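You operate a simulated robot arm through the tools that you are given. There is no shell and no other tool. Be economical: measure what you need, move in short steps, check, and stop when the job is done.

Carry out the task below with a simulated robot arm. There is one attempt and no reset: what you move stays moved.

## Task
Put things in order on the ironing board cover. At the end: the green scent capsule (marked "PINE") stands where the grey roll stood; the teal refill stands on top of the orange box (marked "HOOKS"); the grey roll from the ironing board cover stands where the teal refill stood; the teal small nozzle is on the flat yellow carton (marked "OATS"); whatever was shut is shut again. Leave all else as you found it, and nothing knocked over.
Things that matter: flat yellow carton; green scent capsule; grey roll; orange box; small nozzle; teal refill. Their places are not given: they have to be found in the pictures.

The check looks at the end state, three seconds after you hand in, the way a careful person would. Anything else that was tipped, shoved, dropped, spilled or broken makes it a failure. A push-on lid holds only when it is set on centred and level and pressed home; a screw cap is set on level and turned clockwise until tight.

## Robot
A 7-joint arm with a two-finger parallel gripper, fixed in place. Base frame: the origin is at the foot of the arm, x ahead of it, y to its left, z up; the work surface is at about z = 90. Lengths are in cm, angles in degrees, forces in N, time in s.
With the tool pointing down near the work surface it reaches from about 10 to 64 cm from the base axis. Its first joint turns from -66.0 to 66.0 degrees. Payload 1.57 kg.
The tool frame sits at the grasp point between the pads (the TCP): z along the fingers, y along the line on which they close. The tips reach 3 cm beyond it. The gripper opens to 8 cm. The fingers are 1.7 cm wide and 1.2 cm thick; the gripper's body (4 by 8.2 cm) begins 8 cm behind the TCP.
Orientation is that of the tool frame in the base frame, as [roll, pitch, yaw] about the fixed x, y, z axes, in that order (R = Rz(yaw) Ry(pitch) Rx(roll)). With the fingers straight down and closing along the base's y, the tool's x points along the base's -x, its y along +y and its z along -z.

## Interface
- The arm moves only by the tool move_arm. Its argument "series" is a list of rows, each a list of 3 entries, a list of its own where there are three numbers: the gripper command, from -1 (shut) to 1 (fully open), values between in proportion, then the shift along the tool's x, y, z in cm, then the turn, a rotation vector about the tool's x, y, z in degrees. In form: [[claw, [dx, dy, dz], [wx, wy, wz]], ...]. A call has 1 to 10 rows; each row is the pose to reach, as a shift and turn from the pose commanded when the call began, along the tool's axes at that moment. Each row takes 0.2 s and may step no farther than 5 cm and 8.6 degrees from the row before; otherwise, or with a gripper value out of range, the whole call is refused. A pose out of reach is approached as far as the arm can. The call stops where the force on the tool passes 40 N (or 10 N more than at its start, if that is more) or the arm is blocked; 0.2 s more then pass. Each finger travels about 7.2 cm/s and halts on what it meets, pressing with about 31 N; the grip force reading is that of the motor and also rises with nothing between the fingers. The clock runs only during rows and for 0.2 s after the last one: add rows that repeat a pose to give the fingers time. It gives the time, the measured TCP pose, the force on the tool (base axes), the opening and the grip force at its end, in the units of the frame above (readings bear some noise), with the torque about the TCP (base axes, N m) and any sound that the robot's microphone picked up.
- Cameras (640 x 400 px; columns grow to the right, rows downward): "scene" is fixed at [6.85, 45.89, 141.65]; the picture's right is [-0.44, -0.90, 0.00], its down [-0.61, 0.30, -0.73] and it looks along [0.66, -0.32, -0.68] (base axes); focal length 287 px, centre (320, 200). "wrist" rides on the gripper at [7.2, -0.7, -12.2] in the tool frame; the picture's right is [0.09, 1.00, 0.00], its down [-0.84, 0.08, -0.54] and it looks along [-0.54, 0.05, 0.84] (tool axes); focal length 238 px, centre (320, 200).
- camera(camera): a new picture of that camera. It takes no simulated time.
- pixel_to_xyz(camera, pixels): there is no depth. For up to 12 entries [column, row, z] of the newest picture of that camera ("zoom" is the newest enlarged one), the place [x, y] in the base frame at which the ray of that pixel passes the height z, good to about 0.3 cm, but the place of the scene camera against the robot may be out by one fixed shift of up to 1.2 cm in any direction. It takes no simulated time.
- zoom(camera, box): a new picture of the part [left, top, right, bottom] of that camera's present view, enlarged. It takes no simulated time.
- finish_job(): hands the job in; it is judged then, once.

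Keep the steps short. Do not move on a guess: measure, check each grasp and each placing, and mend mistakes. In all there are 80 turns and 54 pictures (those below and enlarged ones count). Leave the gripper open and the arm clear of the work at the hand-in unless told otherwise, and finish with a single line.

The tools are called after "Request:" as a command line: name --argument value ..., lists and objects as JSON in quotes. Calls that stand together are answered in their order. move_arm: Moves the arm, as the interface text tells. Its arguments: {"type":"object","properties":{"series":{"type":"array"}},"required":["series"]} The other tools are called the same way: camera (camera) takes a picture; pixel_to_xyz (camera, pixels) gives the place at which the rays of pixels pass given heights; zoom (camera, box) takes an enlarged picture of a part of a camera's view; finish_job () hands the job in.

At the start:

```text
clock: 0.0
position: [39.17, 5.84, 118.54]
orientation: [179.9, 0.0, -180.0]
contact_force: [0.3, -0.3, 0.5]
wrist_torque: [0.02, 0.01, -0.02]
finger_gap: 8.0
grasp_force: 0.0
```

scene: 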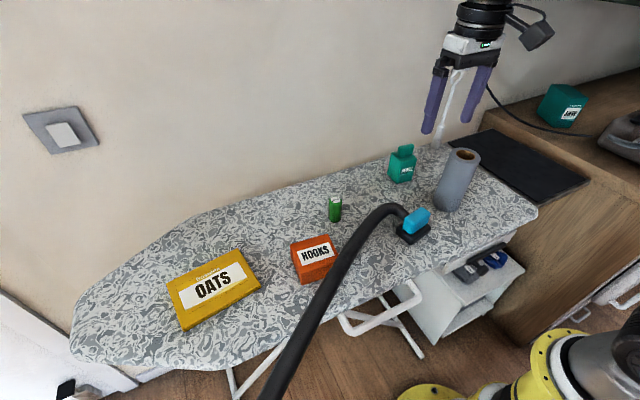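
wrist: 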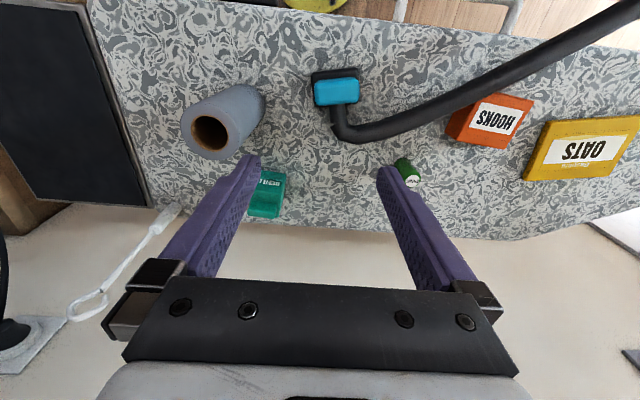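

I'll look closer at the objects, starting with the teal/blue thing on the hose and the shelf below.

Request:
zoom --camera "scene" --box '[320, 130, 560, 280]'

Request:
zoom --camera "scene" --box '[380, 230, 640, 390]'

Request:
zoom --camera "wrist" --box '[160, 40, 480, 240]'

```text
2.67 times, centred on (440, 205) of scene
```

zoom: 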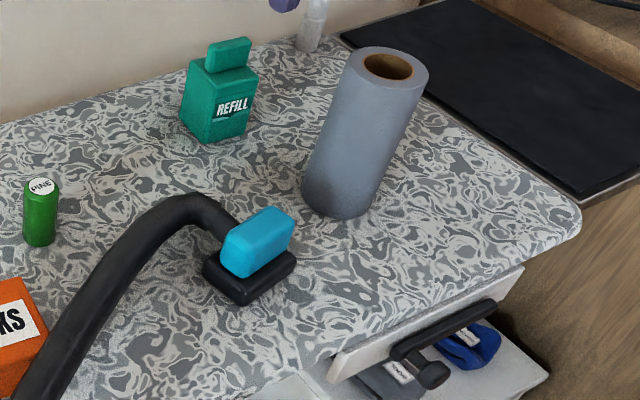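

```text
2.46 times, centred on (510, 310) of scene
```

zoom: 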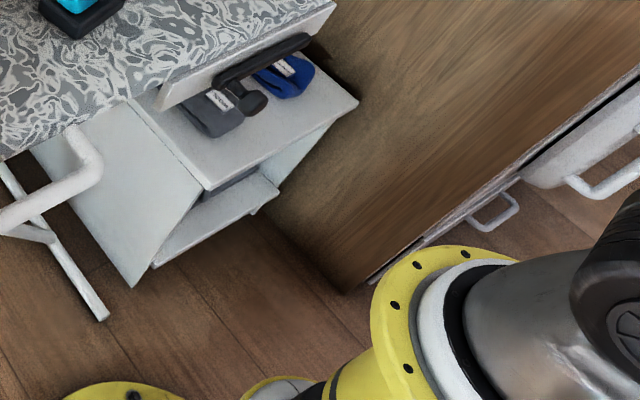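

```text
2.00 times, centred on (320, 140) of wrist
```

zoom: 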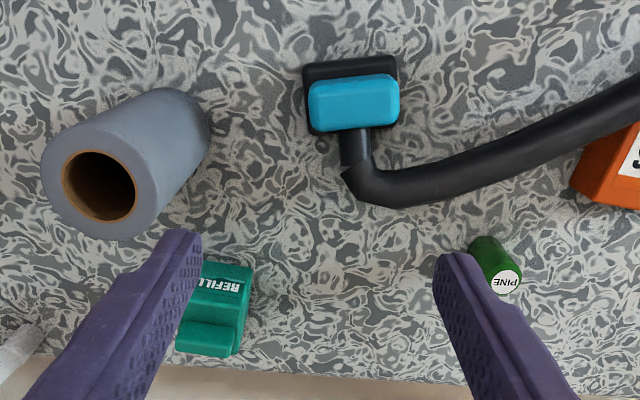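

Next I'll measure base positions from both cameras at the board height.

Request:
pixel_to_xyz --camera "wrist" --pixels '[[246, 105, 90], [211, 134, 105], [336, 90, 92], [405, 162, 90], [413, 182, 94], [264, 175, 90], [265, 215, 90], [490, 125, 96], [585, 150, 93], [335, 140, 92], [620, 20, 92], [313, 72, 90]]'

Request:
pixel_to_xyz --camera "scene" --pixels '[[447, 203, 90], [465, 155, 105], [414, 237, 90], [334, 218, 90], [335, 199, 94], [401, 180, 90], [405, 148, 98], [318, 280, 90], [313, 248, 96], [185, 329, 90], [260, 290, 90], [213, 285, 93]]'

Request:
zoom --camera "scene" --box '[150, 190, 350, 340]'

```text
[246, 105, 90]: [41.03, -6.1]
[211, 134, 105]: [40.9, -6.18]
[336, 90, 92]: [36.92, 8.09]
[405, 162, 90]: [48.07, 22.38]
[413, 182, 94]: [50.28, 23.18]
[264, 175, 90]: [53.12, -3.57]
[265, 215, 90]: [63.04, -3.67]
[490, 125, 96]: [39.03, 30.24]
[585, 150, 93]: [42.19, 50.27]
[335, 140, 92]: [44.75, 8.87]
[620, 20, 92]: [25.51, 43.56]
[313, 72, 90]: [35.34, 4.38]
```

```text
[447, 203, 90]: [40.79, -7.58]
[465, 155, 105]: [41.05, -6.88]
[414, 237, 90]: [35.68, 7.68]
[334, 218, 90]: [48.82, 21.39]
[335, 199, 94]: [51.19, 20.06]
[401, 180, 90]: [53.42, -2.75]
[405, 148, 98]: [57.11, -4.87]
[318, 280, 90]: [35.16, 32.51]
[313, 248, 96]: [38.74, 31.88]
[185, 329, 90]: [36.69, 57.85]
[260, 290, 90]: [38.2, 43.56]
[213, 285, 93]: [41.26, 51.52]
```

```text
2.67 times, centred on (250, 265) of scene
```

zoom: 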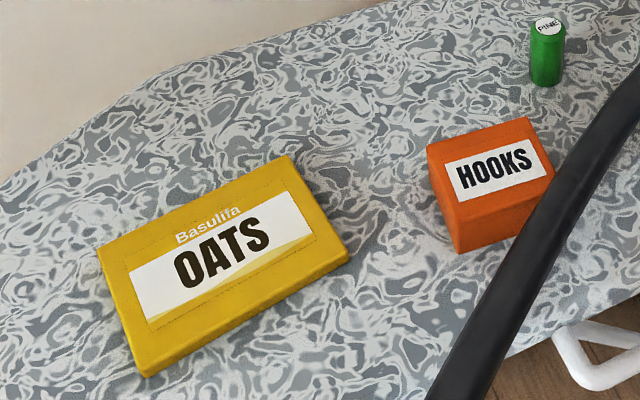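

The nozzle isn't plainly visible apart from the blue piece on the hose head. I'll move so the wrist camera looks straight down into the hollow roll and over the hose head.

Request:
move_arm --series '[[1, [-3, -3.5, 0], [0, 0, 0]], [1, [-6, -7, 0], [0, 0, 0]], [1, [-9, -11, 0], [0, 0, 0]], [1, [-9, -11, 0], [0, 0, 0]]]'

Request:
camera --camera "wrist"

```text
clock: 1.0
position: [48.2, -5.16, 118.49]
orientation: [-180.0, 0.0, 179.9]
contact_force: [-0.2, -0.8, 0.3]
wrist_torque: [0.04, -0.01, -0.04]
finger_gap: 8.03
grasp_force: 0.1
```

```text
47 pictures are left
```

wrist: 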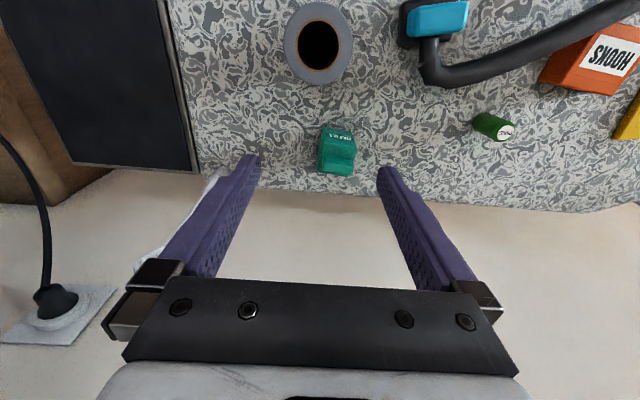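

The roll's bore shows dark at (318,45). I'll zoom in there and on the hose head.

Request:
zoom --camera "wrist" --box '[270, 0, 370, 90]'

Request:
zoom --camera "wrist" --box '[380, 0, 500, 90]'

```text
4.44 times, centred on (320, 45) of wrist
```

zoom: 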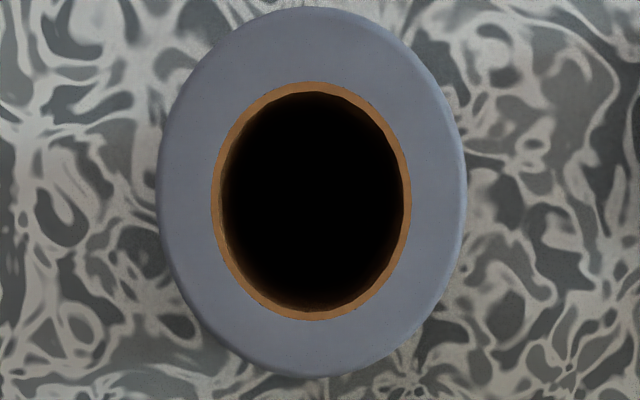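

```text
4.44 times, centred on (440, 45) of wrist
```

zoom: 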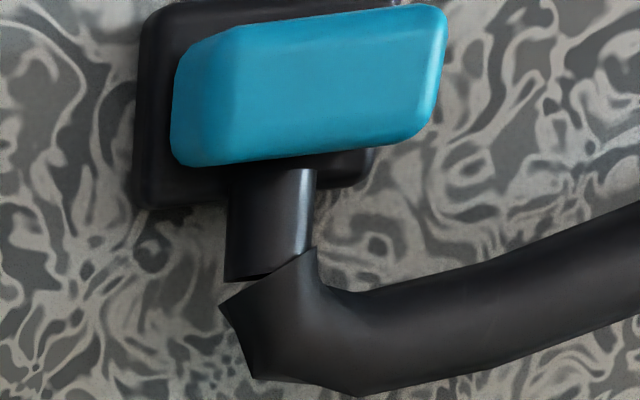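

The bore is too dark to see into, so lifting the roll later will show whether anything is inside. I start with the refill, which goes on the orange box, and zoom in to measure it.

Request:
zoom --camera "wrist" --box '[300, 110, 380, 190]'

Request:
zoom --camera "scene" --box '[370, 130, 440, 200]'

```text
5.00 times, centred on (340, 150) of wrist
```

zoom: 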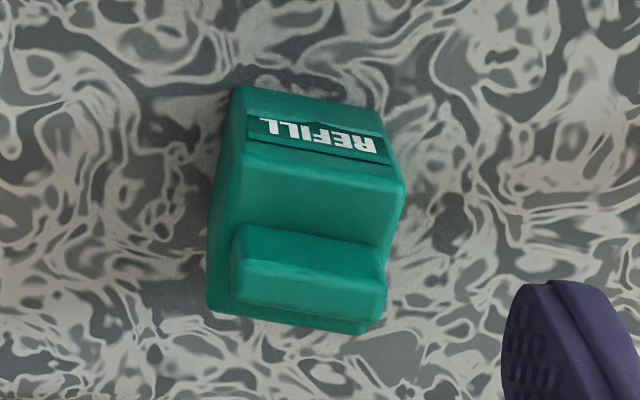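

```text
5.71 times, centred on (405, 165) of scene
```

zoom: 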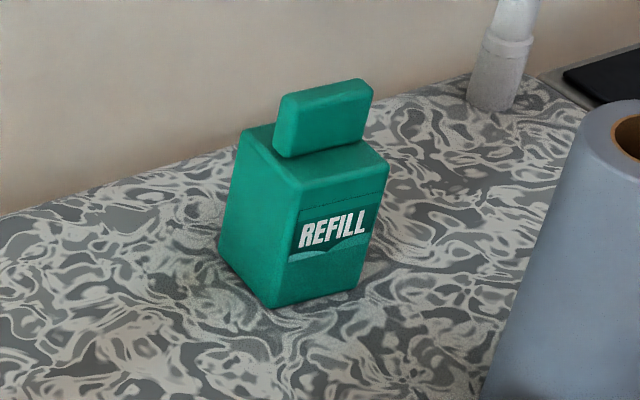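

I'll measure the refill's base corners, its top corners and its fin.

Request:
pixel_to_xyz --camera "zoom" --pixels '[[265, 308, 90], [358, 288, 90], [220, 243, 90], [295, 188, 95], [388, 172, 95], [240, 130, 95], [295, 188, 96], [388, 172, 96], [240, 130, 96], [283, 155, 96], [372, 138, 96]]'

Request:
pixel_to_xyz --camera "wrist" --pixels '[[347, 127, 90], [376, 132, 90], [346, 127, 90], [375, 132, 90], [348, 142, 95], [380, 148, 95], [346, 163, 98], [377, 168, 98], [348, 142, 96], [380, 148, 96]]'

```text
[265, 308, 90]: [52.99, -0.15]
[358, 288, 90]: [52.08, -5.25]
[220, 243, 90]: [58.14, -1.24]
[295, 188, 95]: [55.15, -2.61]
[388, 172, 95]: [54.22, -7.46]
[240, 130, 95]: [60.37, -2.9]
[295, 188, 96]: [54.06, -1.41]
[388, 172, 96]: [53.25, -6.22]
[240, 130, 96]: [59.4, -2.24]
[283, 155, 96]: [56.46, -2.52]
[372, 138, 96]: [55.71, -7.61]
```

```text
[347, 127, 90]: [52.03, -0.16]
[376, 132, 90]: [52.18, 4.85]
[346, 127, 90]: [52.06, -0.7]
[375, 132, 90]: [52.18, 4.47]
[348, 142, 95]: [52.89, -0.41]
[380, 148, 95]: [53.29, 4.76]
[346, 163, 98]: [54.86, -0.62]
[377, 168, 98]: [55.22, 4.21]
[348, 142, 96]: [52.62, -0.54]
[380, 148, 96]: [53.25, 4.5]
```

I misread the zoom offset for the wrist picture, so I'll re-measure the refill with correct wrist pixels, and the roll and others too.

Request:
pixel_to_xyz --camera "wrist" --pixels '[[322.4, 127.5, 90], [352, 132, 90], [325, 142.5, 97], [356, 147.5, 97], [317.5, 172.5, 90], [347.5, 176, 90], [322.5, 161.5, 100], [352.5, 166, 100], [318, 44.5, 105], [318, 10, 105], [492, 126, 90], [505, 131, 95]]'

```text
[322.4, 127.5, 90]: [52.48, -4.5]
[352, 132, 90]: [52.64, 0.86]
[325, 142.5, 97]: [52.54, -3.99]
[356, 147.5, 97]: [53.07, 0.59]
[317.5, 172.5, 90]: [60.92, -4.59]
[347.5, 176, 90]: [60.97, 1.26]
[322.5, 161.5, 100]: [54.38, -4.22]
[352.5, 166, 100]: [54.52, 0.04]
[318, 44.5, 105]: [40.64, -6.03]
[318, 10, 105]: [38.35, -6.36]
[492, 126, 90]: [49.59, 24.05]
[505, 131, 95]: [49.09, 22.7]
```

The wrist and scene agree, with the scene's y about 0.9 low. The refill centre is near (54.9,-2.3), its body top near 97, its fin about 100 and its yaw about -8°. I'll go above it and look again.

Request:
move_arm --series '[[1, [-3.5, 1.5, 1], [0, 0, 0]], [1, [-6.7, 2.9, 4.5], [0, 0, 0]], [1, [-6.7, 2.9, 8.5], [0, 0, 0]], [1, [-6.7, 2.9, 8.5], [0, 0, 0]]]'

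Request:
camera --camera "wrist"

```text
clock: 2.0
position: [54.68, -2.36, 109.88]
orientation: [-180.0, 0.0, 179.9]
contact_force: [-0.3, -0.1, -0.5]
wrist_torque: [0.03, -0.02, 0.01]
finger_gap: 8.01
grasp_force: 0.1
```

```text
42 pictures are left
```

wrist: 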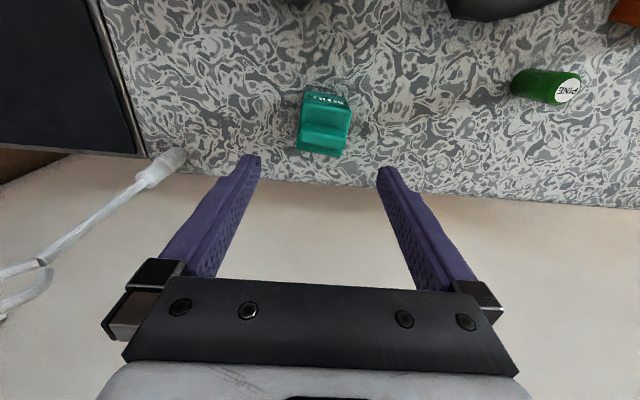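

Request:
zoom --camera "wrist" --box '[285, 80, 365, 170]'

```text
4.44 times, centred on (325, 125) of wrist
```

zoom: 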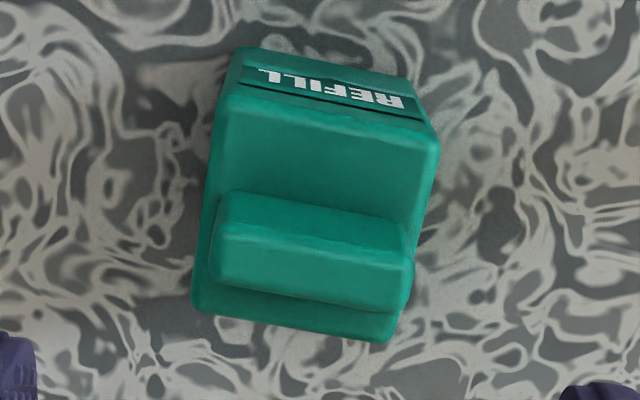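

Request:
pixel_to_xyz --camera "zoom" --pixels '[[227, 95, 97], [437, 142, 97], [195, 302, 97], [393, 340, 97], [240, 48, 90], [424, 88, 90], [212, 270, 99.5], [408, 300, 99.5]]'

```text
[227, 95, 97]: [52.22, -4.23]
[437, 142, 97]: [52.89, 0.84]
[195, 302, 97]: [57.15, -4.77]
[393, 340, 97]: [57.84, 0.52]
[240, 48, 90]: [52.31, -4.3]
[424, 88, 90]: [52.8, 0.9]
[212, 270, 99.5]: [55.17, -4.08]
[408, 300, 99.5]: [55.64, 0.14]
```

The refill centre is (55.0,-1.9), yaw about -7°, about 5.1 cm wide. I'll align and descend to z≈95.

Request:
move_arm --series '[[1, [-0.3, 0.45, 3], [0, 0, 7]], [1, [-0.3, 0.45, 7], [0, 0, 7]], [1, [-0.3, 0.45, 11], [0, 0, 7]], [1, [-0.3, 0.45, 15], [0, 0, 7]], [1, [-0.3, 0.45, 15], [0, 0, 7]]]'

Request:
camera --camera "scene"

```text
clock: 3.2
position: [55.04, -1.86, 94.75]
orientation: [-180.0, 0.0, 173.1]
contact_force: [-0.5, 0.2, 0.0]
wrist_torque: [-0.01, 0.02, 0.0]
finger_gap: 8.0
grasp_force: 0.1
```

```text
40 pictures are left
```

scene: 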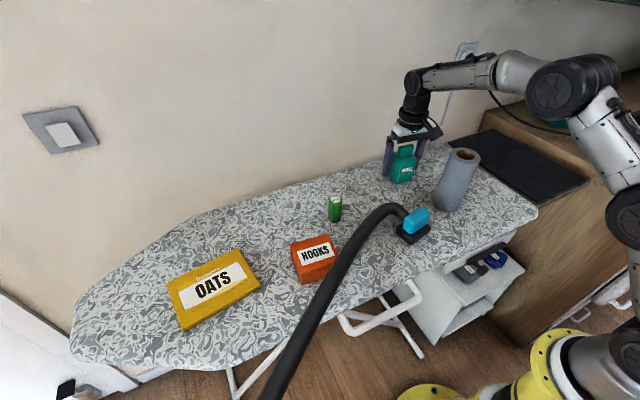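

The fingers straddle the refill. I'll close, lift a little and check the grip.

Request:
move_arm --series '[[0, [0, 0, 0], [0, 0, 0]], [-0.5, [0, 0, 0], [0, 0, 0]], [-0.5, [0, 0, 0], [0, 0, 0]], [-0.5, [0, 0, -1], [0, 0, 0]], [-0.5, [0, 0, -3], [0, 0, 0]]]'

```text
clock: 4.4
position: [55.19, -1.77, 97.86]
orientation: [-179.9, 0.0, 173.1]
contact_force: [0.5, 0.2, -0.1]
wrist_torque: [-0.01, -0.04, -0.02]
finger_gap: 5.23
grasp_force: 17.9
```

It's gripped at 5.23 cm. I'll lift to ~113 and carry it toward the box, staying behind the hose for now.

Request:
move_arm --series '[[-0.5, [0, 0, -5], [0, 0, 0]], [-0.5, [0, 0, -10], [0, 0, 0]], [-0.5, [0, 0, -15], [0, 0, 0]], [-0.5, [1.2, 4.3, -15], [0, 0, 0]], [-0.5, [2.4, 8.6, -15], [0, 0, 0]], [-0.5, [3.7, 12.9, -15], [0, 0, 0]], [-0.5, [4.9, 17.2, -15], [0, 0, 0]], [-0.5, [6.1, 21.5, -15], [0, 0, 0]], [-0.5, [7.4, 25.8, -15], [0, 0, 0]], [-0.5, [8.7, 30.2, -15], [0, 0, 0]]]'

Request:
camera --camera "wrist"

Request:
camera --camera "scene"

```text
clock: 6.6
position: [49.8, 29.12, 112.91]
orientation: [-180.0, -0.1, 173.0]
contact_force: [-0.6, -0.3, -1.2]
wrist_torque: [0.0, 0.0, 0.04]
finger_gap: 5.14
grasp_force: 30.7
out of reach, approached as far as the arm can: row 10
```

```text
39 pictures are left
```

wrist: 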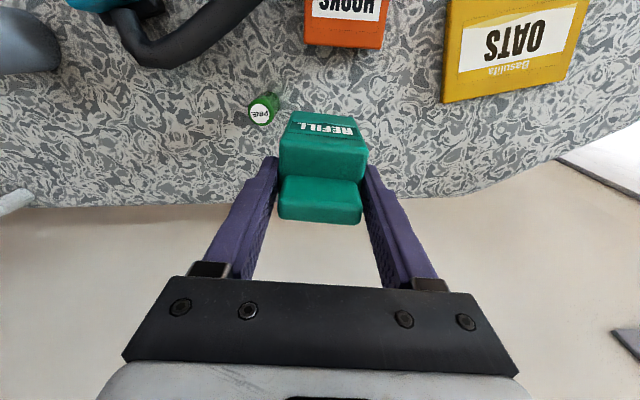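

```text
38 pictures are left
```

scene: 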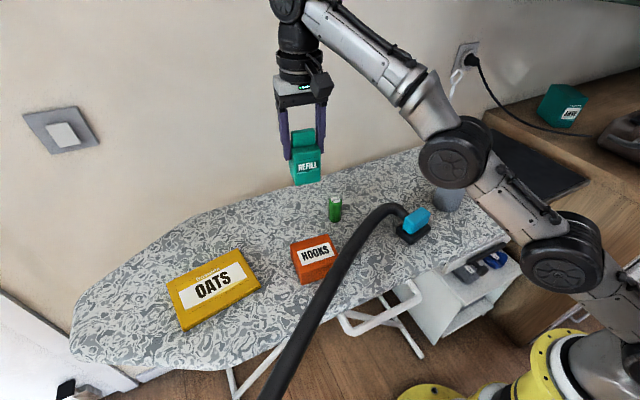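

I need the hose's place in 3D before descending near the box, so I'll compare rays from both views.

Request:
pixel_to_xyz --camera "wrist" --pixels '[[235, 5, 90], [235, 5, 96], [235, 5, 102], [190, 42, 90], [190, 42, 96], [190, 42, 102], [305, 45, 90], [382, 48, 90], [306, 22, 96], [389, 24, 96], [306, 22, 95], [389, 24, 95]]'

Request:
pixel_to_xyz --camera "scene" --pixels '[[385, 210, 94], [385, 210, 98], [370, 220, 94], [370, 220, 98], [370, 220, 102], [350, 250, 94], [350, 250, 98], [350, 250, 102], [325, 300, 94], [325, 300, 98], [325, 300, 102], [325, 300, 106]]'

```text
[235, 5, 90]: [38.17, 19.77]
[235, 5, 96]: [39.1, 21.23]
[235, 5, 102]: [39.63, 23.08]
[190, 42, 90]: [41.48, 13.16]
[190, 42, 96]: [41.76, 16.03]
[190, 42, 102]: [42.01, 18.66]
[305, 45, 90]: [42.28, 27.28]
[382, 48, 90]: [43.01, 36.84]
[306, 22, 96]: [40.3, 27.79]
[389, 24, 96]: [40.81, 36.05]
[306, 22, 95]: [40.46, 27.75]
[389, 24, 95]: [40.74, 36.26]
```

```text
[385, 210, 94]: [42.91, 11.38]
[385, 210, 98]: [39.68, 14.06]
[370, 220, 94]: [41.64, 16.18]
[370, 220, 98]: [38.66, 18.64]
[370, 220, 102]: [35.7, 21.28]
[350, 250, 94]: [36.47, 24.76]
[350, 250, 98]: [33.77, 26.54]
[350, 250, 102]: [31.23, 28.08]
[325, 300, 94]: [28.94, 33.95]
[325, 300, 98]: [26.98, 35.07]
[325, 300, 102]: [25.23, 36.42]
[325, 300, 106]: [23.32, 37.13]
```

The hose lies low (z≈94, top about 96) and passes near (36.5,25.5), clear of the set-down pose. I'll back off a little to see the box from above.

Request:
move_arm --series '[[-0.5, [2.5, 1, 0], [0, 0, 0]], [-0.5, [5.2, 2, -2], [0, 0, 0]], [-0.5, [5.2, 2, -2], [0, 0, 0]]]'

Request:
camera --camera "wrist"

Request:
zoom --camera "wrist" --box '[240, 0, 400, 100]'

Request:
zoom --camera "scene" --box '[280, 220, 360, 290]'

```text
clock: 7.4
position: [44.9, 31.49, 114.73]
orientation: [-180.0, -0.1, 173.0]
contact_force: [-0.5, -0.1, -1.4]
wrist_torque: [-0.02, 0.02, -0.01]
finger_gap: 5.13
grasp_force: 31.4
```

```text
37 pictures are left
```

wrist: 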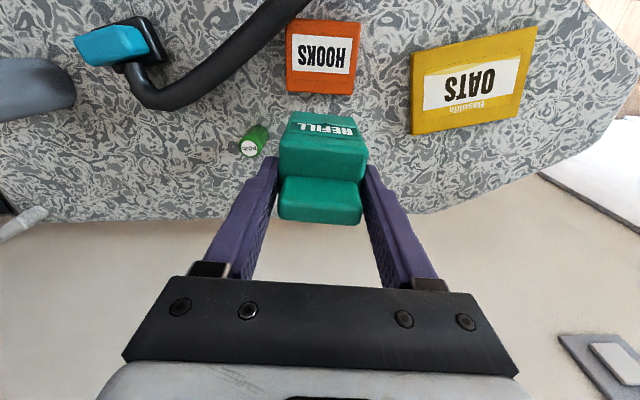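

```text
4.00 times, centred on (320, 50) of wrist
```

zoom: 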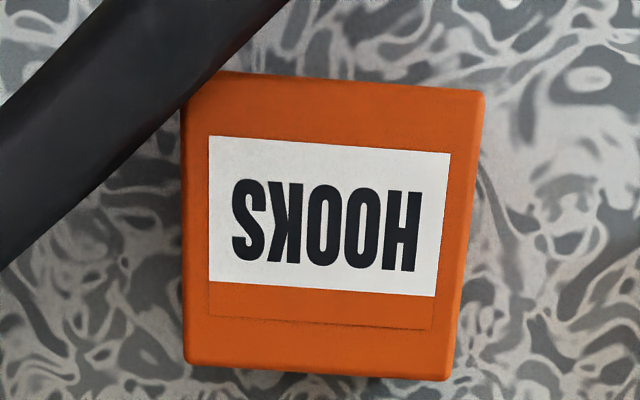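

```text
5.71 times, centred on (320, 255) of scene
```

zoom: 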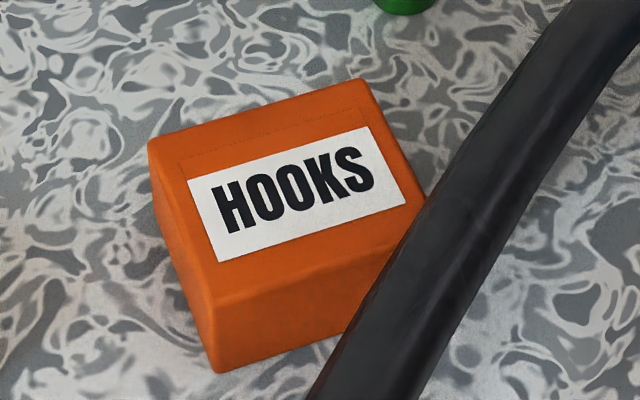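

Request:
pixel_to_xyz --camera "zoom" --pixels '[[217, 372, 90], [207, 308, 94], [207, 308, 95], [150, 142, 94], [365, 82, 94], [425, 195, 94], [150, 142, 95], [365, 82, 95], [425, 195, 95], [400, 300, 94], [400, 300, 97], [400, 300, 100]]'

Request:
pixel_to_xyz --camera "wrist" --pixels '[[286.8, 91, 94], [351.8, 94.5, 94], [361, 23, 94], [287.5, 20, 94], [286.8, 91, 95], [351.8, 94.5, 95], [361, 23, 95], [287.5, 20, 95], [280, 15, 94], [280, 15, 97], [280, 15, 100], [250, 45, 95]]'

```text
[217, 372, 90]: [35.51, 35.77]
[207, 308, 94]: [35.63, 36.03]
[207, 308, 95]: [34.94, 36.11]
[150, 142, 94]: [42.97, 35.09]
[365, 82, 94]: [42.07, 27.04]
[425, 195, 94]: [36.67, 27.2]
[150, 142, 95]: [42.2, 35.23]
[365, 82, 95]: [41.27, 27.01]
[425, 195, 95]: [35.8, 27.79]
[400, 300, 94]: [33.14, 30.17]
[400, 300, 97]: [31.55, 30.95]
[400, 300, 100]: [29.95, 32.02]
```

```text
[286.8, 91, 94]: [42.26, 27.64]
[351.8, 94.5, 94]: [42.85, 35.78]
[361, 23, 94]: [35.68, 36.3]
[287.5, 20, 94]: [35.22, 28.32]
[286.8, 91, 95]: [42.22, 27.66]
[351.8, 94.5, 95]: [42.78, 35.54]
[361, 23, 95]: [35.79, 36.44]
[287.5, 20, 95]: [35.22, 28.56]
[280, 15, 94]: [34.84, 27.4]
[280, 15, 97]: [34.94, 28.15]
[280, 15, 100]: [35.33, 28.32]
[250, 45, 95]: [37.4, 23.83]
```

The box is about 8×7 cm, top near z≈94, centre (39.0,32.0). I'll carry the refill over it and lower to just above.

Request:
move_arm --series '[[-0.5, [3, -0.1, 0], [0, 0, 0]], [-0.5, [5.8, -0.2, 0], [0, 0, 0]], [-0.5, [5.8, -0.2, 4], [0, 0, 0]], [-0.5, [5.8, -0.2, 8], [0, 0, 0]], [-0.5, [5.8, -0.2, 12], [0, 0, 0]], [-0.5, [5.8, -0.2, 14], [0, 0, 0]], [-0.5, [5.8, -0.2, 14], [0, 0, 0]]]'

Request:
zoom --camera "scene" --box '[250, 160, 410, 300]'

```text
clock: 9.0
position: [39.33, 32.31, 101.54]
orientation: [179.2, 0.9, 173.0]
contact_force: [-0.3, 0.3, 3.6]
wrist_torque: [-0.13, 0.08, 0.02]
finger_gap: 5.17
grasp_force: 30.6
stopped in row 7: the force on the tool passed its limit at 43 N (the readings are from after the stop); the commanded pose is now the measured one
```

```text
2.86 times, centred on (330, 230) of scene
```

zoom: 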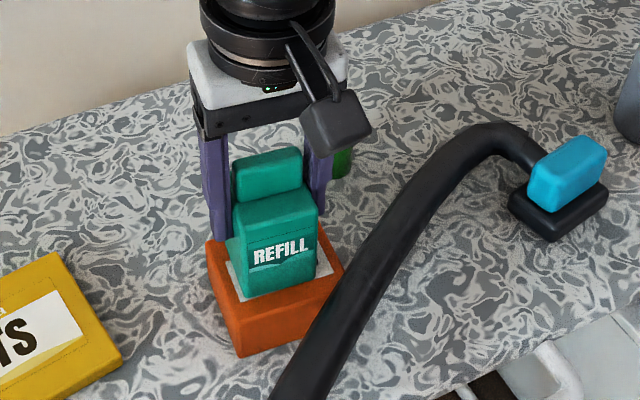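

Contact came at TCP z≈101.5, sooner than I figured. I'll look closely at the refill/box interface before anything else.

Request:
zoom --camera "scene" --box '[295, 200, 375, 290]'

Request:
camera --camera "wrist"

```text
4.44 times, centred on (335, 245) of scene
```

zoom: 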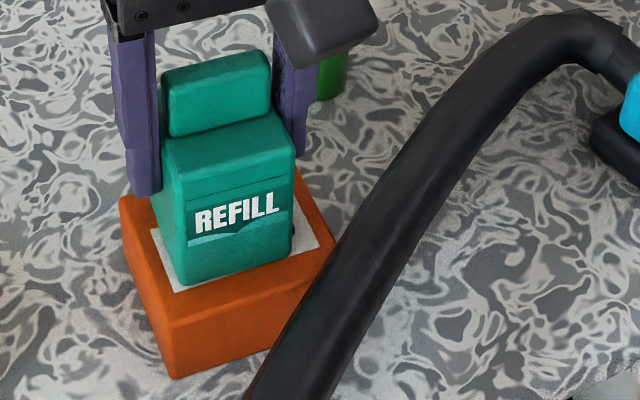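

```text
32 pictures are left
```

wrist: 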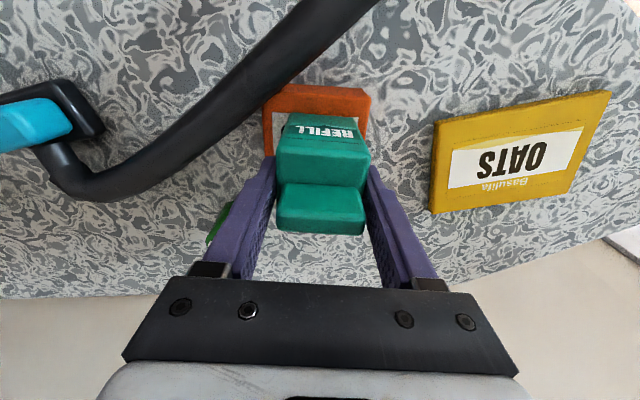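

The refill looks seated on the box with its base inside the edges, and the residual force is 3.6 N. I'll open slowly in place and check.

Request:
move_arm --series '[[0.4, [0, 0, 0], [0, 0, 0]], [0.6, [0, 0, 0], [0, 0, 0]], [0.75, [0, 0, 0], [0, 0, 0]], [0.75, [0, 0, -1], [0, 0, 0]], [0.75, [0, 0, -4], [0, 0, 0]], [0.75, [0, 0, -8], [0, 0, 0]], [0.9, [0, 0, -12], [0, 0, 0]]]'

Request:
zoom --camera "scene" --box '[250, 160, 410, 300]'

```text
clock: 10.6
position: [39.09, 32.2, 113.47]
orientation: [179.3, 0.7, 173.0]
contact_force: [-0.7, 0.5, -0.1]
wrist_torque: [0.02, 0.01, 0.0]
finger_gap: 7.63
grasp_force: 0.1
```

```text
2.86 times, centred on (330, 230) of scene
```

zoom: 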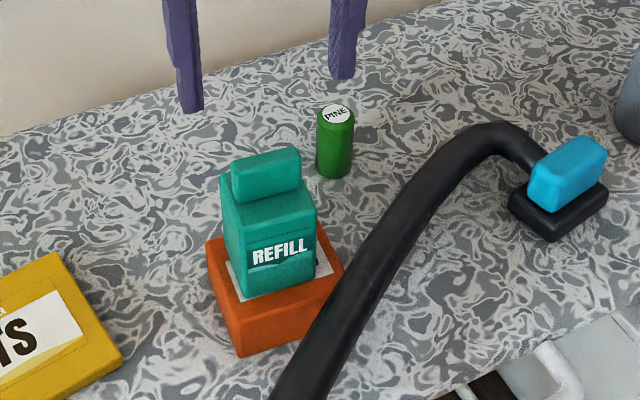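

The refill stands squarely on the box. Next I'll travel to above the roll at (40.6,-6), levelling the tool on the way.

Request:
move_arm --series '[[1, [-0.67, -4.18, -1.5], [0.1, 0.1, -1]], [1, [-1.35, -8.37, -3], [0.2, 0.2, -2]], [1, [-2.02, -12.55, -3], [0.3, 0.3, -3]], [1, [-2.69, -16.73, -3], [0.4, 0.4, -4]], [1, [-3.37, -20.92, -3], [0.5, 0.5, -5]], [1, [-4.04, -25.1, -3], [0.6, 0.6, -6]], [1, [-4.71, -29.28, -3], [0.7, 0.7, -7]], [1, [-5.4, -33.5, -3], [0.7, 0.7, -7]], [1, [-6.06, -37.65, -3], [0.7, 0.7, -7]], [1, [-6.06, -37.65, -3], [0.7, 0.7, -7]]]'

Request:
camera --camera "wrist"

```text
clock: 12.8
position: [40.56, -5.89, 116.25]
orientation: [180.0, 0.2, 180.0]
contact_force: [0.6, 1.0, 0.3]
wrist_torque: [0.01, -0.02, 0.0]
finger_gap: 7.99
grasp_force: 0.1
```

```text
30 pictures are left
```

wrist: 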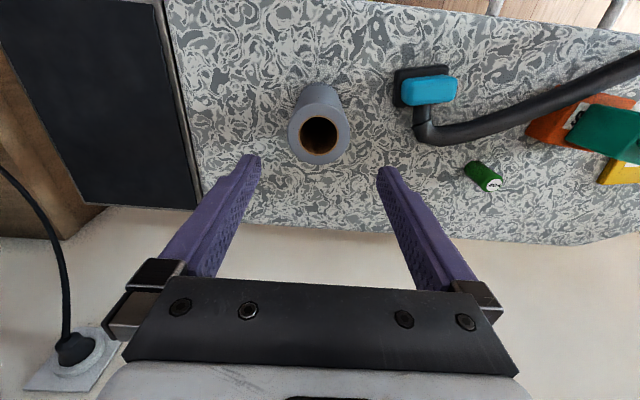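

Request:
pixel_to_xyz --camera "wrist" --pixels '[[319, 134, 105], [319, 134, 104], [319, 134, 106], [289, 133, 105], [350, 133, 105], [318, 84, 90], [303, 97, 90], [343, 97, 90]]'

Request:
zoom --camera "wrist" --box '[270, 70, 370, 170]'

```text
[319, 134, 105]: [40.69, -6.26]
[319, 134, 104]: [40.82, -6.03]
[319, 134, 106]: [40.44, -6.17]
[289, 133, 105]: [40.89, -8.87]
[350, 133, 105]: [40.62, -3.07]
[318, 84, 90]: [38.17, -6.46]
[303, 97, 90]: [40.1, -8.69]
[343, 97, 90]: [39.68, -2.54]
```

```text
4.00 times, centred on (320, 120) of wrist
```

zoom: 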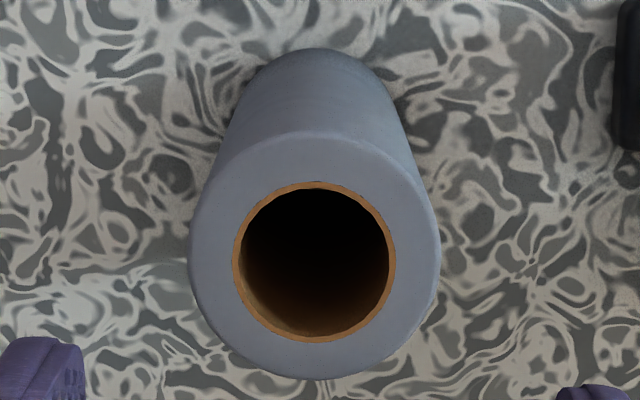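

The roll is centred at (40.75,-6.0), about 6 cm wide. I'll descend to z≈99.5 and grip.

Request:
move_arm --series '[[1, [-0.2, -0.1, 4], [0, 0, 0]], [1, [-0.2, -0.1, 8], [0, 0, 0]], [1, [-0.2, -0.1, 12], [0, 0, 0]], [1, [-0.2, -0.1, 16.5], [0, 0, 0]], [0.5, [-0.2, -0.1, 16.5], [0, 0, 0]], [0, [-0.2, -0.1, 16.5], [0, 0, 0]], [-0.2, [-0.2, -0.1, 16.5], [0, 0, 0]], [-0.2, [-0.2, -0.1, 16.5], [0, 0, 0]]]'

```text
clock: 14.6
position: [40.78, -5.87, 99.63]
orientation: [-179.9, 0.1, -180.0]
contact_force: [-0.8, 0.7, -0.5]
wrist_torque: [0.0, -0.02, -0.01]
finger_gap: 6.22
grasp_force: 31.4
```

Gripped at 6.22 cm. I'll lift straight up 20 cm and see what was underneath.

Request:
move_arm --series '[[-0.2, [0, 0, -1], [0, 0, 0]], [-0.2, [0, 0, -4], [0, 0, 0]], [-0.2, [0, 0, -8], [0, 0, 0]], [-0.2, [0, 0, -12], [0, 0, 0]], [-0.2, [0, 0, -15], [0, 0, 0]], [-0.2, [0, 0, -15], [0, 0, 0]]]'

Request:
camera --camera "scene"

```text
clock: 16.0
position: [40.63, -5.95, 114.67]
orientation: [179.9, 0.1, -180.0]
contact_force: [0.4, 1.3, -1.7]
wrist_torque: [0.01, 0.04, -0.03]
finger_gap: 6.25
grasp_force: 30.6
```

```text
28 pictures are left
```

scene: 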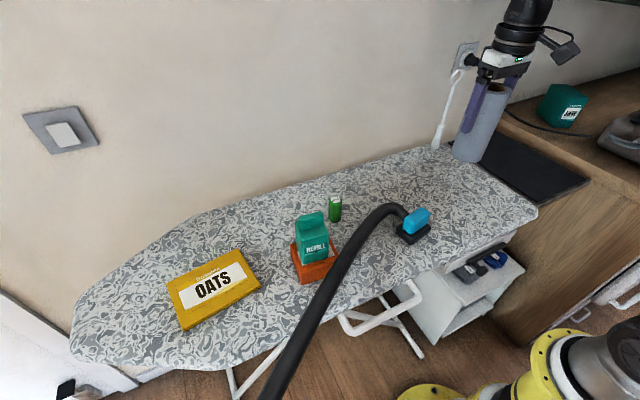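

Nothing was under the roll, so the blue-teal piece on the hose head is the nozzle. I'll carry the roll to (55.0,-1.9) and lower it to 0.5 cm above its set-down height.

Request:
move_arm --series '[[-0.2, [-4.7, 1.3, 0], [0, 0, 0]], [-0.2, [-9.4, 2.6, 0], [0, 0, 0]], [-0.2, [-14.3, 4.05, 0], [0, 0, 0]], [-0.2, [-14.3, 4.05, 4], [0, 0, 0]], [-0.2, [-14.3, 4.05, 8], [0, 0, 0]], [-0.2, [-14.3, 4.05, 12], [0, 0, 0]], [-0.2, [-14.3, 4.05, 14.3], [0, 0, 0]], [-0.2, [-14.3, 4.05, 14.3], [0, 0, 0]]]'

```text
refused: row 3 steps farther than a row can; nothing moved
```

Request:
move_arm --series '[[-0.2, [-3.6, 1.0, 0], [0, 0, 0]], [-0.2, [-7.2, 2.0, 0], [0, 0, 0]], [-0.2, [-10.8, 3.0, 0], [0, 0, 0]], [-0.2, [-14.3, 4.05, 0], [0, 0, 0]], [-0.2, [-14.3, 4.05, 4], [0, 0, 0]], [-0.2, [-14.3, 4.05, 8], [0, 0, 0]], [-0.2, [-14.3, 4.05, 12], [0, 0, 0]], [-0.2, [-14.3, 4.05, 14.3], [0, 0, 0]], [-0.2, [-14.3, 4.05, 14.3], [0, 0, 0]]]'

```text
clock: 18.0
position: [55.05, -1.99, 100.41]
orientation: [180.0, 0.2, -180.0]
contact_force: [0.5, 0.3, -1.0]
wrist_torque: [-0.01, -0.02, -0.01]
finger_gap: 6.22
grasp_force: 30.7
```

Now I'll lower the last stretch gently in small steps.

Request:
move_arm --series '[[-0.2, [0, 0, 0.3], [0, 0, 0]], [-0.2, [0, 0, 0.5], [0, 0, 0]], [-0.2, [0, 0, 0.7], [0, 0, 0]], [-0.2, [0, 0, 0.75], [0, 0, 0]], [-0.2, [0, 0, 0.75], [0, 0, 0]]]'

Request:
camera --camera "scene"

```text
clock: 19.2
position: [55.02, -1.84, 99.65]
orientation: [-179.9, 0.2, -180.0]
contact_force: [-0.8, 1.2, -0.1]
wrist_torque: [0.06, -0.02, -0.02]
finger_gap: 6.22
grasp_force: 30.9
```

```text
27 pictures are left
```

scene: 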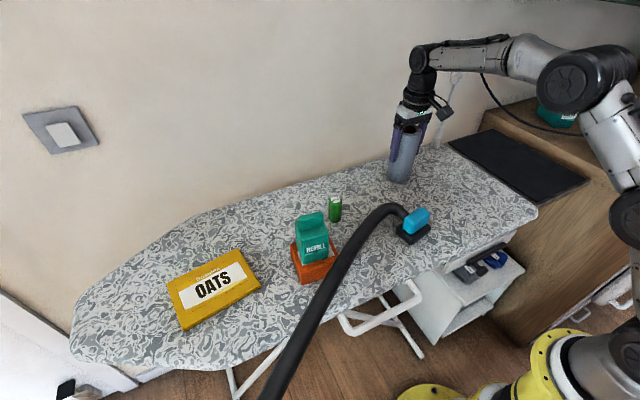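

It's at the lift-off height. I'll nudge down for contact, then open and rise.

Request:
move_arm --series '[[-0.2, [0, 0, 0.1], [0, 0, 0]], [-0.2, [0, 0, 0.15], [0, 0, 0]], [-0.2, [0, 0, 0.15], [0, 0, 0]]]'

```text
clock: 20.0
position: [55.13, -1.93, 99.66]
orientation: [179.9, 0.3, 180.0]
contact_force: [-3.9, -0.1, 10.8]
wrist_torque: [0.01, 0.52, -0.06]
finger_gap: 6.24
grasp_force: 30.6
```

Contact reads 10.8 N, so the roll is standing on the board. I'll open and rise.

Request:
move_arm --series '[[0.7, [0, 0, 0], [0, 0, 0]], [0.9, [0, 0, 0], [0, 0, 0]], [1, [0, 0, 0], [0, 0, 0]], [1, [0, 0, -1], [0, 0, 0]], [1, [0, 0, -4], [0, 0, 0]], [1, [0, 0, -8], [0, 0, 0]], [1, [0, 0, -12], [0, 0, 0]], [1, [0, 0, -15], [0, 0, 0]]]'

Request:
zoom --camera "scene" --box '[320, 110, 560, 260]'

```text
clock: 21.8
position: [55.11, -1.77, 114.47]
orientation: [180.0, 0.2, -180.0]
contact_force: [-0.3, -0.1, -0.8]
wrist_torque: [0.01, 0.0, -0.01]
finger_gap: 7.99
grasp_force: 0.2
```

```text
2.67 times, centred on (440, 185) of scene
```

zoom: 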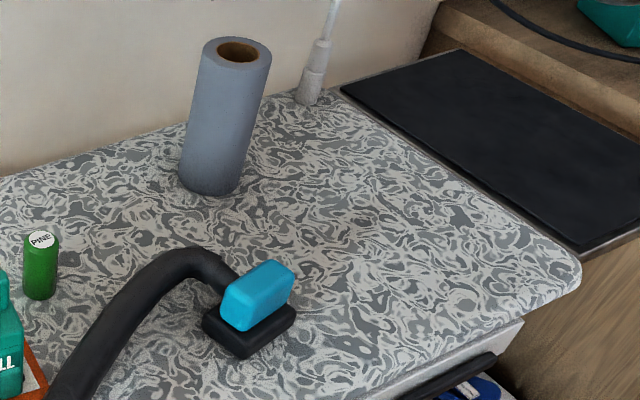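

The roll stands upright on the refill's old spot. Next is the capsule near (49,22.5): I'll move above it and look.

Request:
move_arm --series '[[1, [1, 4.1, 0], [0, 0, 0]], [1, [2, 8.2, 0], [0, 0, 0]], [1, [3, 12.3, 0], [0, 0, 0]], [1, [4, 16.4, 1], [0, 0, 0]], [1, [5.1, 20.5, 3], [0, 0, 0]], [1, [6.2, 24.4, 5], [0, 0, 0]], [1, [6.2, 24.4, 5], [0, 0, 0]]]'

Request:
camera --camera "wrist"

Request:
zoom --camera "wrist" --box '[260, 60, 380, 160]'

```text
clock: 23.4
position: [48.99, 22.5, 109.37]
orientation: [-180.0, 0.2, 180.0]
contact_force: [0.3, 0.3, -0.1]
wrist_torque: [-0.02, 0.01, 0.01]
finger_gap: 8.0
grasp_force: 0.0
```

```text
25 pictures are left
```

wrist: 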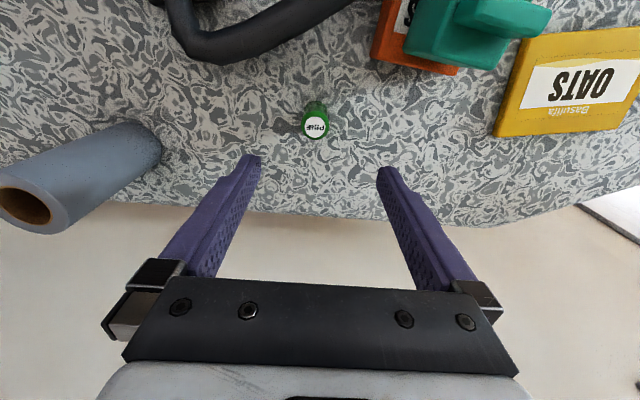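

```text
4.00 times, centred on (320, 110) of wrist
```

zoom: 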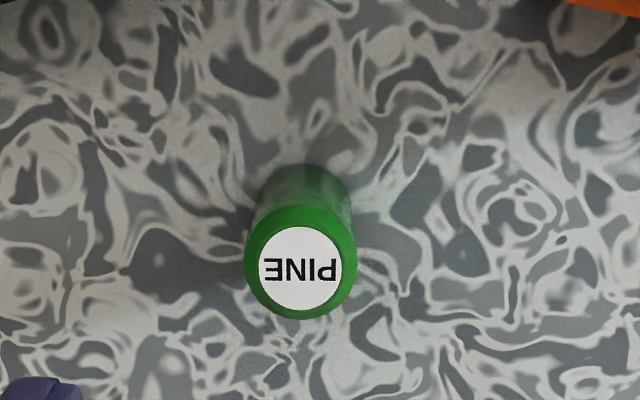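

Request:
pixel_to_xyz --camera "zoom" --pixels '[[301, 262, 95], [301, 262, 96], [301, 262, 94], [246, 262, 95], [356, 262, 95], [304, 165, 90], [255, 200, 90], [351, 200, 90]]'

```text
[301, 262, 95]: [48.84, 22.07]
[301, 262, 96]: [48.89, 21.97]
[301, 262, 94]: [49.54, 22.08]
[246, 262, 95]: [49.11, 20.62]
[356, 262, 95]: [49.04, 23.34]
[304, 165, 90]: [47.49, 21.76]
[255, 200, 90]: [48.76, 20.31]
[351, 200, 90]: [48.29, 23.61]
```

The capsule centre is (48.95,22.0), diameter about 2.8. I'll descend to z≈93.8 and grip.

Request:
move_arm --series '[[1, [0, -0.45, 4], [0, 0, 0]], [1, [0, -0.45, 8], [0, 0, 0]], [1, [0, -0.45, 12], [0, 0, 0]], [1, [0, -0.45, 15.5], [0, 0, 0]], [0.4, [0, -0.45, 15.5], [0, 0, 0]], [0, [0, -0.45, 15.5], [0, 0, 0]], [-0.5, [0, -0.45, 15.5], [0, 0, 0]], [-0.7, [0, -0.45, 15.5], [0, 0, 0]], [-0.7, [0, -0.45, 15.5], [0, 0, 0]]]'

```text
clock: 25.4
position: [48.89, 21.97, 93.96]
orientation: [-180.0, 0.2, -180.0]
contact_force: [-0.3, -0.1, 0.8]
wrist_torque: [-0.07, 0.02, -0.03]
finger_gap: 2.95
grasp_force: 30.5
```

Gripped at 2.95 cm. I'll lift and carry it to the roll's old spot at (40.8,-5.95), passing over the hose.

Request:
move_arm --series '[[-0.7, [0, 0, -4], [0, 0, 0]], [-0.7, [0, 0, -9], [0, 0, 0]], [-0.7, [0, 0, -14], [0, 0, 0]], [-0.7, [1.2, -4, -14], [0, 0, 0]], [-0.7, [2.3, -8, -14], [0, 0, 0]], [-0.7, [3.5, -12, -14], [0, 0, 0]], [-0.7, [4.6, -16, -14], [0, 0, 0]], [-0.7, [5.8, -20, -14], [0, 0, 0]], [-0.7, [7, -24, -14], [0, 0, 0]], [-0.7, [8.1, -27.95, -14], [0, 0, 0]]]'

Request:
camera --camera "wrist"

```text
clock: 27.6
position: [40.73, -6.06, 107.72]
orientation: [-179.8, 0.1, 180.0]
contact_force: [0.3, -0.2, -0.4]
wrist_torque: [0.0, 0.0, -0.02]
finger_gap: 2.91
grasp_force: 30.5
```

```text
23 pictures are left
```

wrist: 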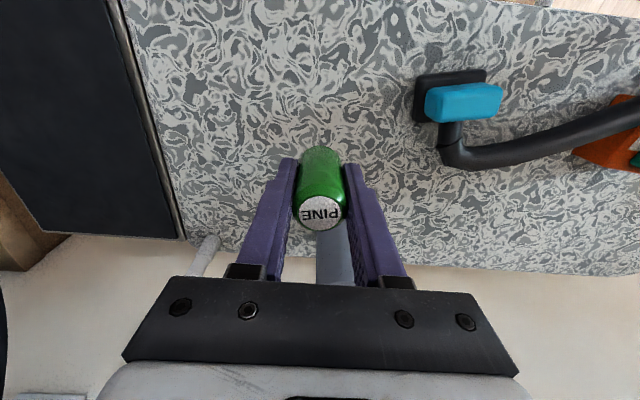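

Held upright. I'll lower to just above the board, then step to contact.

Request:
move_arm --series '[[-0.7, [0, 0.05, 4], [0, 0, 0]], [-0.7, [0, 0.05, 8], [0, 0, 0]], [-0.7, [0, 0.05, 12], [0, 0, 0]], [-0.7, [0, 0.05, 13.2], [0, 0, 0]], [-0.7, [0, 0.05, 13.5], [0, 0, 0]], [-0.7, [0, 0.05, 13.7], [0, 0, 0]], [-0.7, [0, 0.05, 13.9], [0, 0, 0]], [-0.7, [0, 0.05, 13.9], [0, 0, 0]]]'

```text
clock: 29.4
position: [40.78, -5.88, 94.07]
orientation: [180.0, 0.2, 180.0]
contact_force: [-2.0, 0.6, 7.2]
wrist_torque: [0.03, 0.07, -0.03]
finger_gap: 2.9
grasp_force: 30.8
```

Contact at 7 N. I'll release and rise.

Request:
move_arm --series '[[-0.1, [0, 0, 0], [0, 0, 0]], [0.3, [0, 0, 0], [0, 0, 0]], [0.6, [0, 0, 0], [0, 0, 0]], [0.6, [0, 0, -1], [0, 0, 0]], [0.6, [0, 0, -4], [0, 0, 0]], [0.8, [0, 0, -8], [0, 0, 0]], [1, [0, 0, -12], [0, 0, 0]], [1, [0, 0, -16], [0, 0, 0]]]'

Request:
camera --camera "wrist"

Request:
zoom --camera "scene" --box '[370, 140, 530, 260]'

```text
clock: 31.2
position: [40.64, -5.91, 110.05]
orientation: [-179.9, 0.1, -180.0]
contact_force: [-0.8, 0.0, 0.2]
wrist_torque: [-0.01, 0.01, 0.03]
finger_gap: 8.01
grasp_force: 0.0
```

```text
22 pictures are left
```

wrist: 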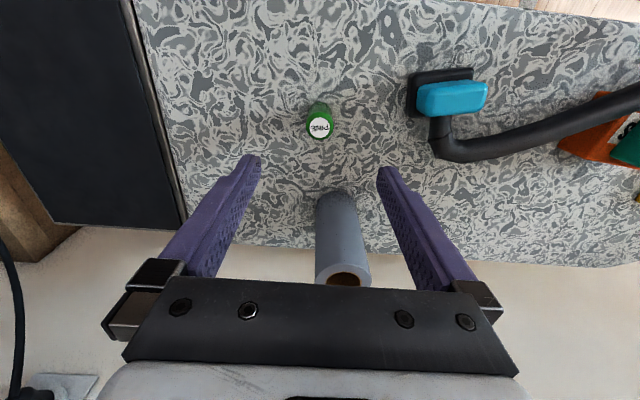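

```text
3.33 times, centred on (450, 200) of scene
```

zoom: 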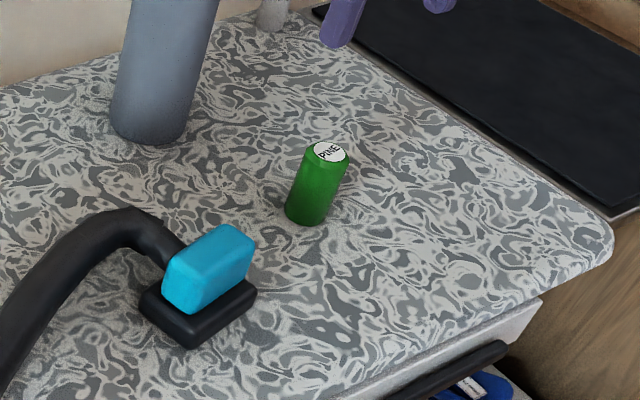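

The capsule stands upright. Now the teal-blue nozzle: I'll view it from above and close.

Request:
move_arm --series '[[1, [-1, 4.5, -1], [0, 0, 0]], [1, [-2, 9, -1], [0, 0, 0]], [1, [-2.5, 13.5, 0], [0, 0, 0]], [1, [-2.5, 13.5, 0], [0, 0, 0]]]'

Request:
camera --camera "wrist"

Request:
zoom --camera "wrist" --box '[260, 20, 400, 140]'

```text
clock: 32.2
position: [43.3, 7.59, 110.09]
orientation: [-179.9, 0.2, 180.0]
contact_force: [-0.4, 0.5, -0.9]
wrist_torque: [-0.02, -0.01, -0.02]
finger_gap: 8.01
grasp_force: 0.0
```

```text
20 pictures are left
```

wrist: 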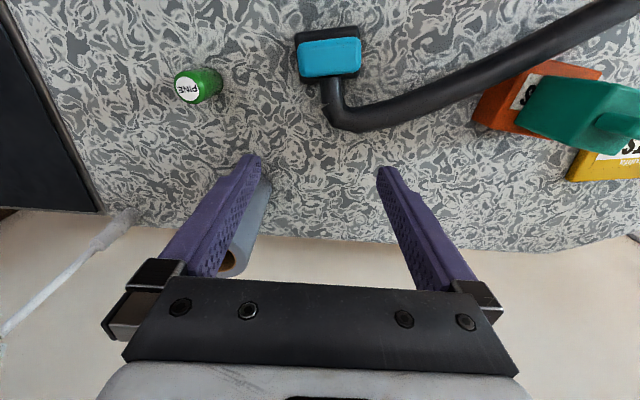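

```text
3.33 times, centred on (330, 80) of wrist
```

zoom: 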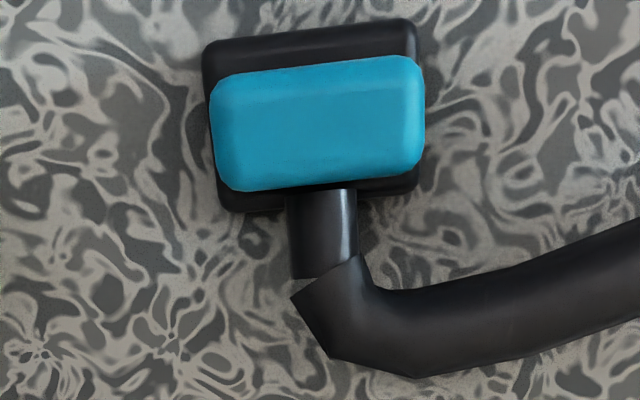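

I'll measure the nozzle's corners and heights from both views.

Request:
pixel_to_xyz --camera "zoom" --pixels '[[213, 90, 94], [423, 65, 94], [228, 188, 94], [422, 168, 94], [213, 90, 95], [423, 65, 95], [228, 188, 95], [422, 168, 95], [205, 50, 91.5], [415, 25, 91.5], [222, 208, 91.5], [322, 275, 92]]'

Request:
pixel_to_xyz --camera "scene" --pixels '[[404.5, 224, 94], [431, 213, 94], [419, 208, 94], [404.5, 224, 95], [431, 213, 95], [419, 208, 95], [411, 244.5, 90], [395.5, 229, 91], [431, 227.5, 91], [411, 244.5, 91], [404, 219, 95], [404, 219, 96]]'

Request:
zoom --camera "scene" --box '[380, 190, 450, 255]'

```text
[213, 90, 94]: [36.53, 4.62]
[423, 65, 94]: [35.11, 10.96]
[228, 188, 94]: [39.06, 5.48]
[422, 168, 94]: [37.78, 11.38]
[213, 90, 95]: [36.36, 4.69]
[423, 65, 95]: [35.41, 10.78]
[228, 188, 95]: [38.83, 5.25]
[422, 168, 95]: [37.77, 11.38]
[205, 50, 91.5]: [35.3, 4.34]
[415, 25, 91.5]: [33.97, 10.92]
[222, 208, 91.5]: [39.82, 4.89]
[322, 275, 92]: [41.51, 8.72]
```

```text
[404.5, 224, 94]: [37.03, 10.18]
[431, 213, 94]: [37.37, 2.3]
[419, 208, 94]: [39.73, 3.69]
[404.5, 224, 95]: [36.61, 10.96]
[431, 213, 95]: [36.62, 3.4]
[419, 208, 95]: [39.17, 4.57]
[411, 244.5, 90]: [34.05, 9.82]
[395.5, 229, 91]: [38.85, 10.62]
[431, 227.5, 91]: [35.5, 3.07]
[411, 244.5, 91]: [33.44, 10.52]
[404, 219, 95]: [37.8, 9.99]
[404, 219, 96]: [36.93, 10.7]
```

```text
6.15 times, centred on (415, 222) of scene
```

zoom: 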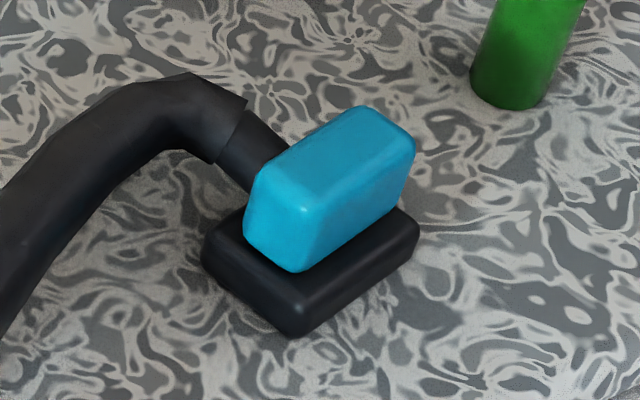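

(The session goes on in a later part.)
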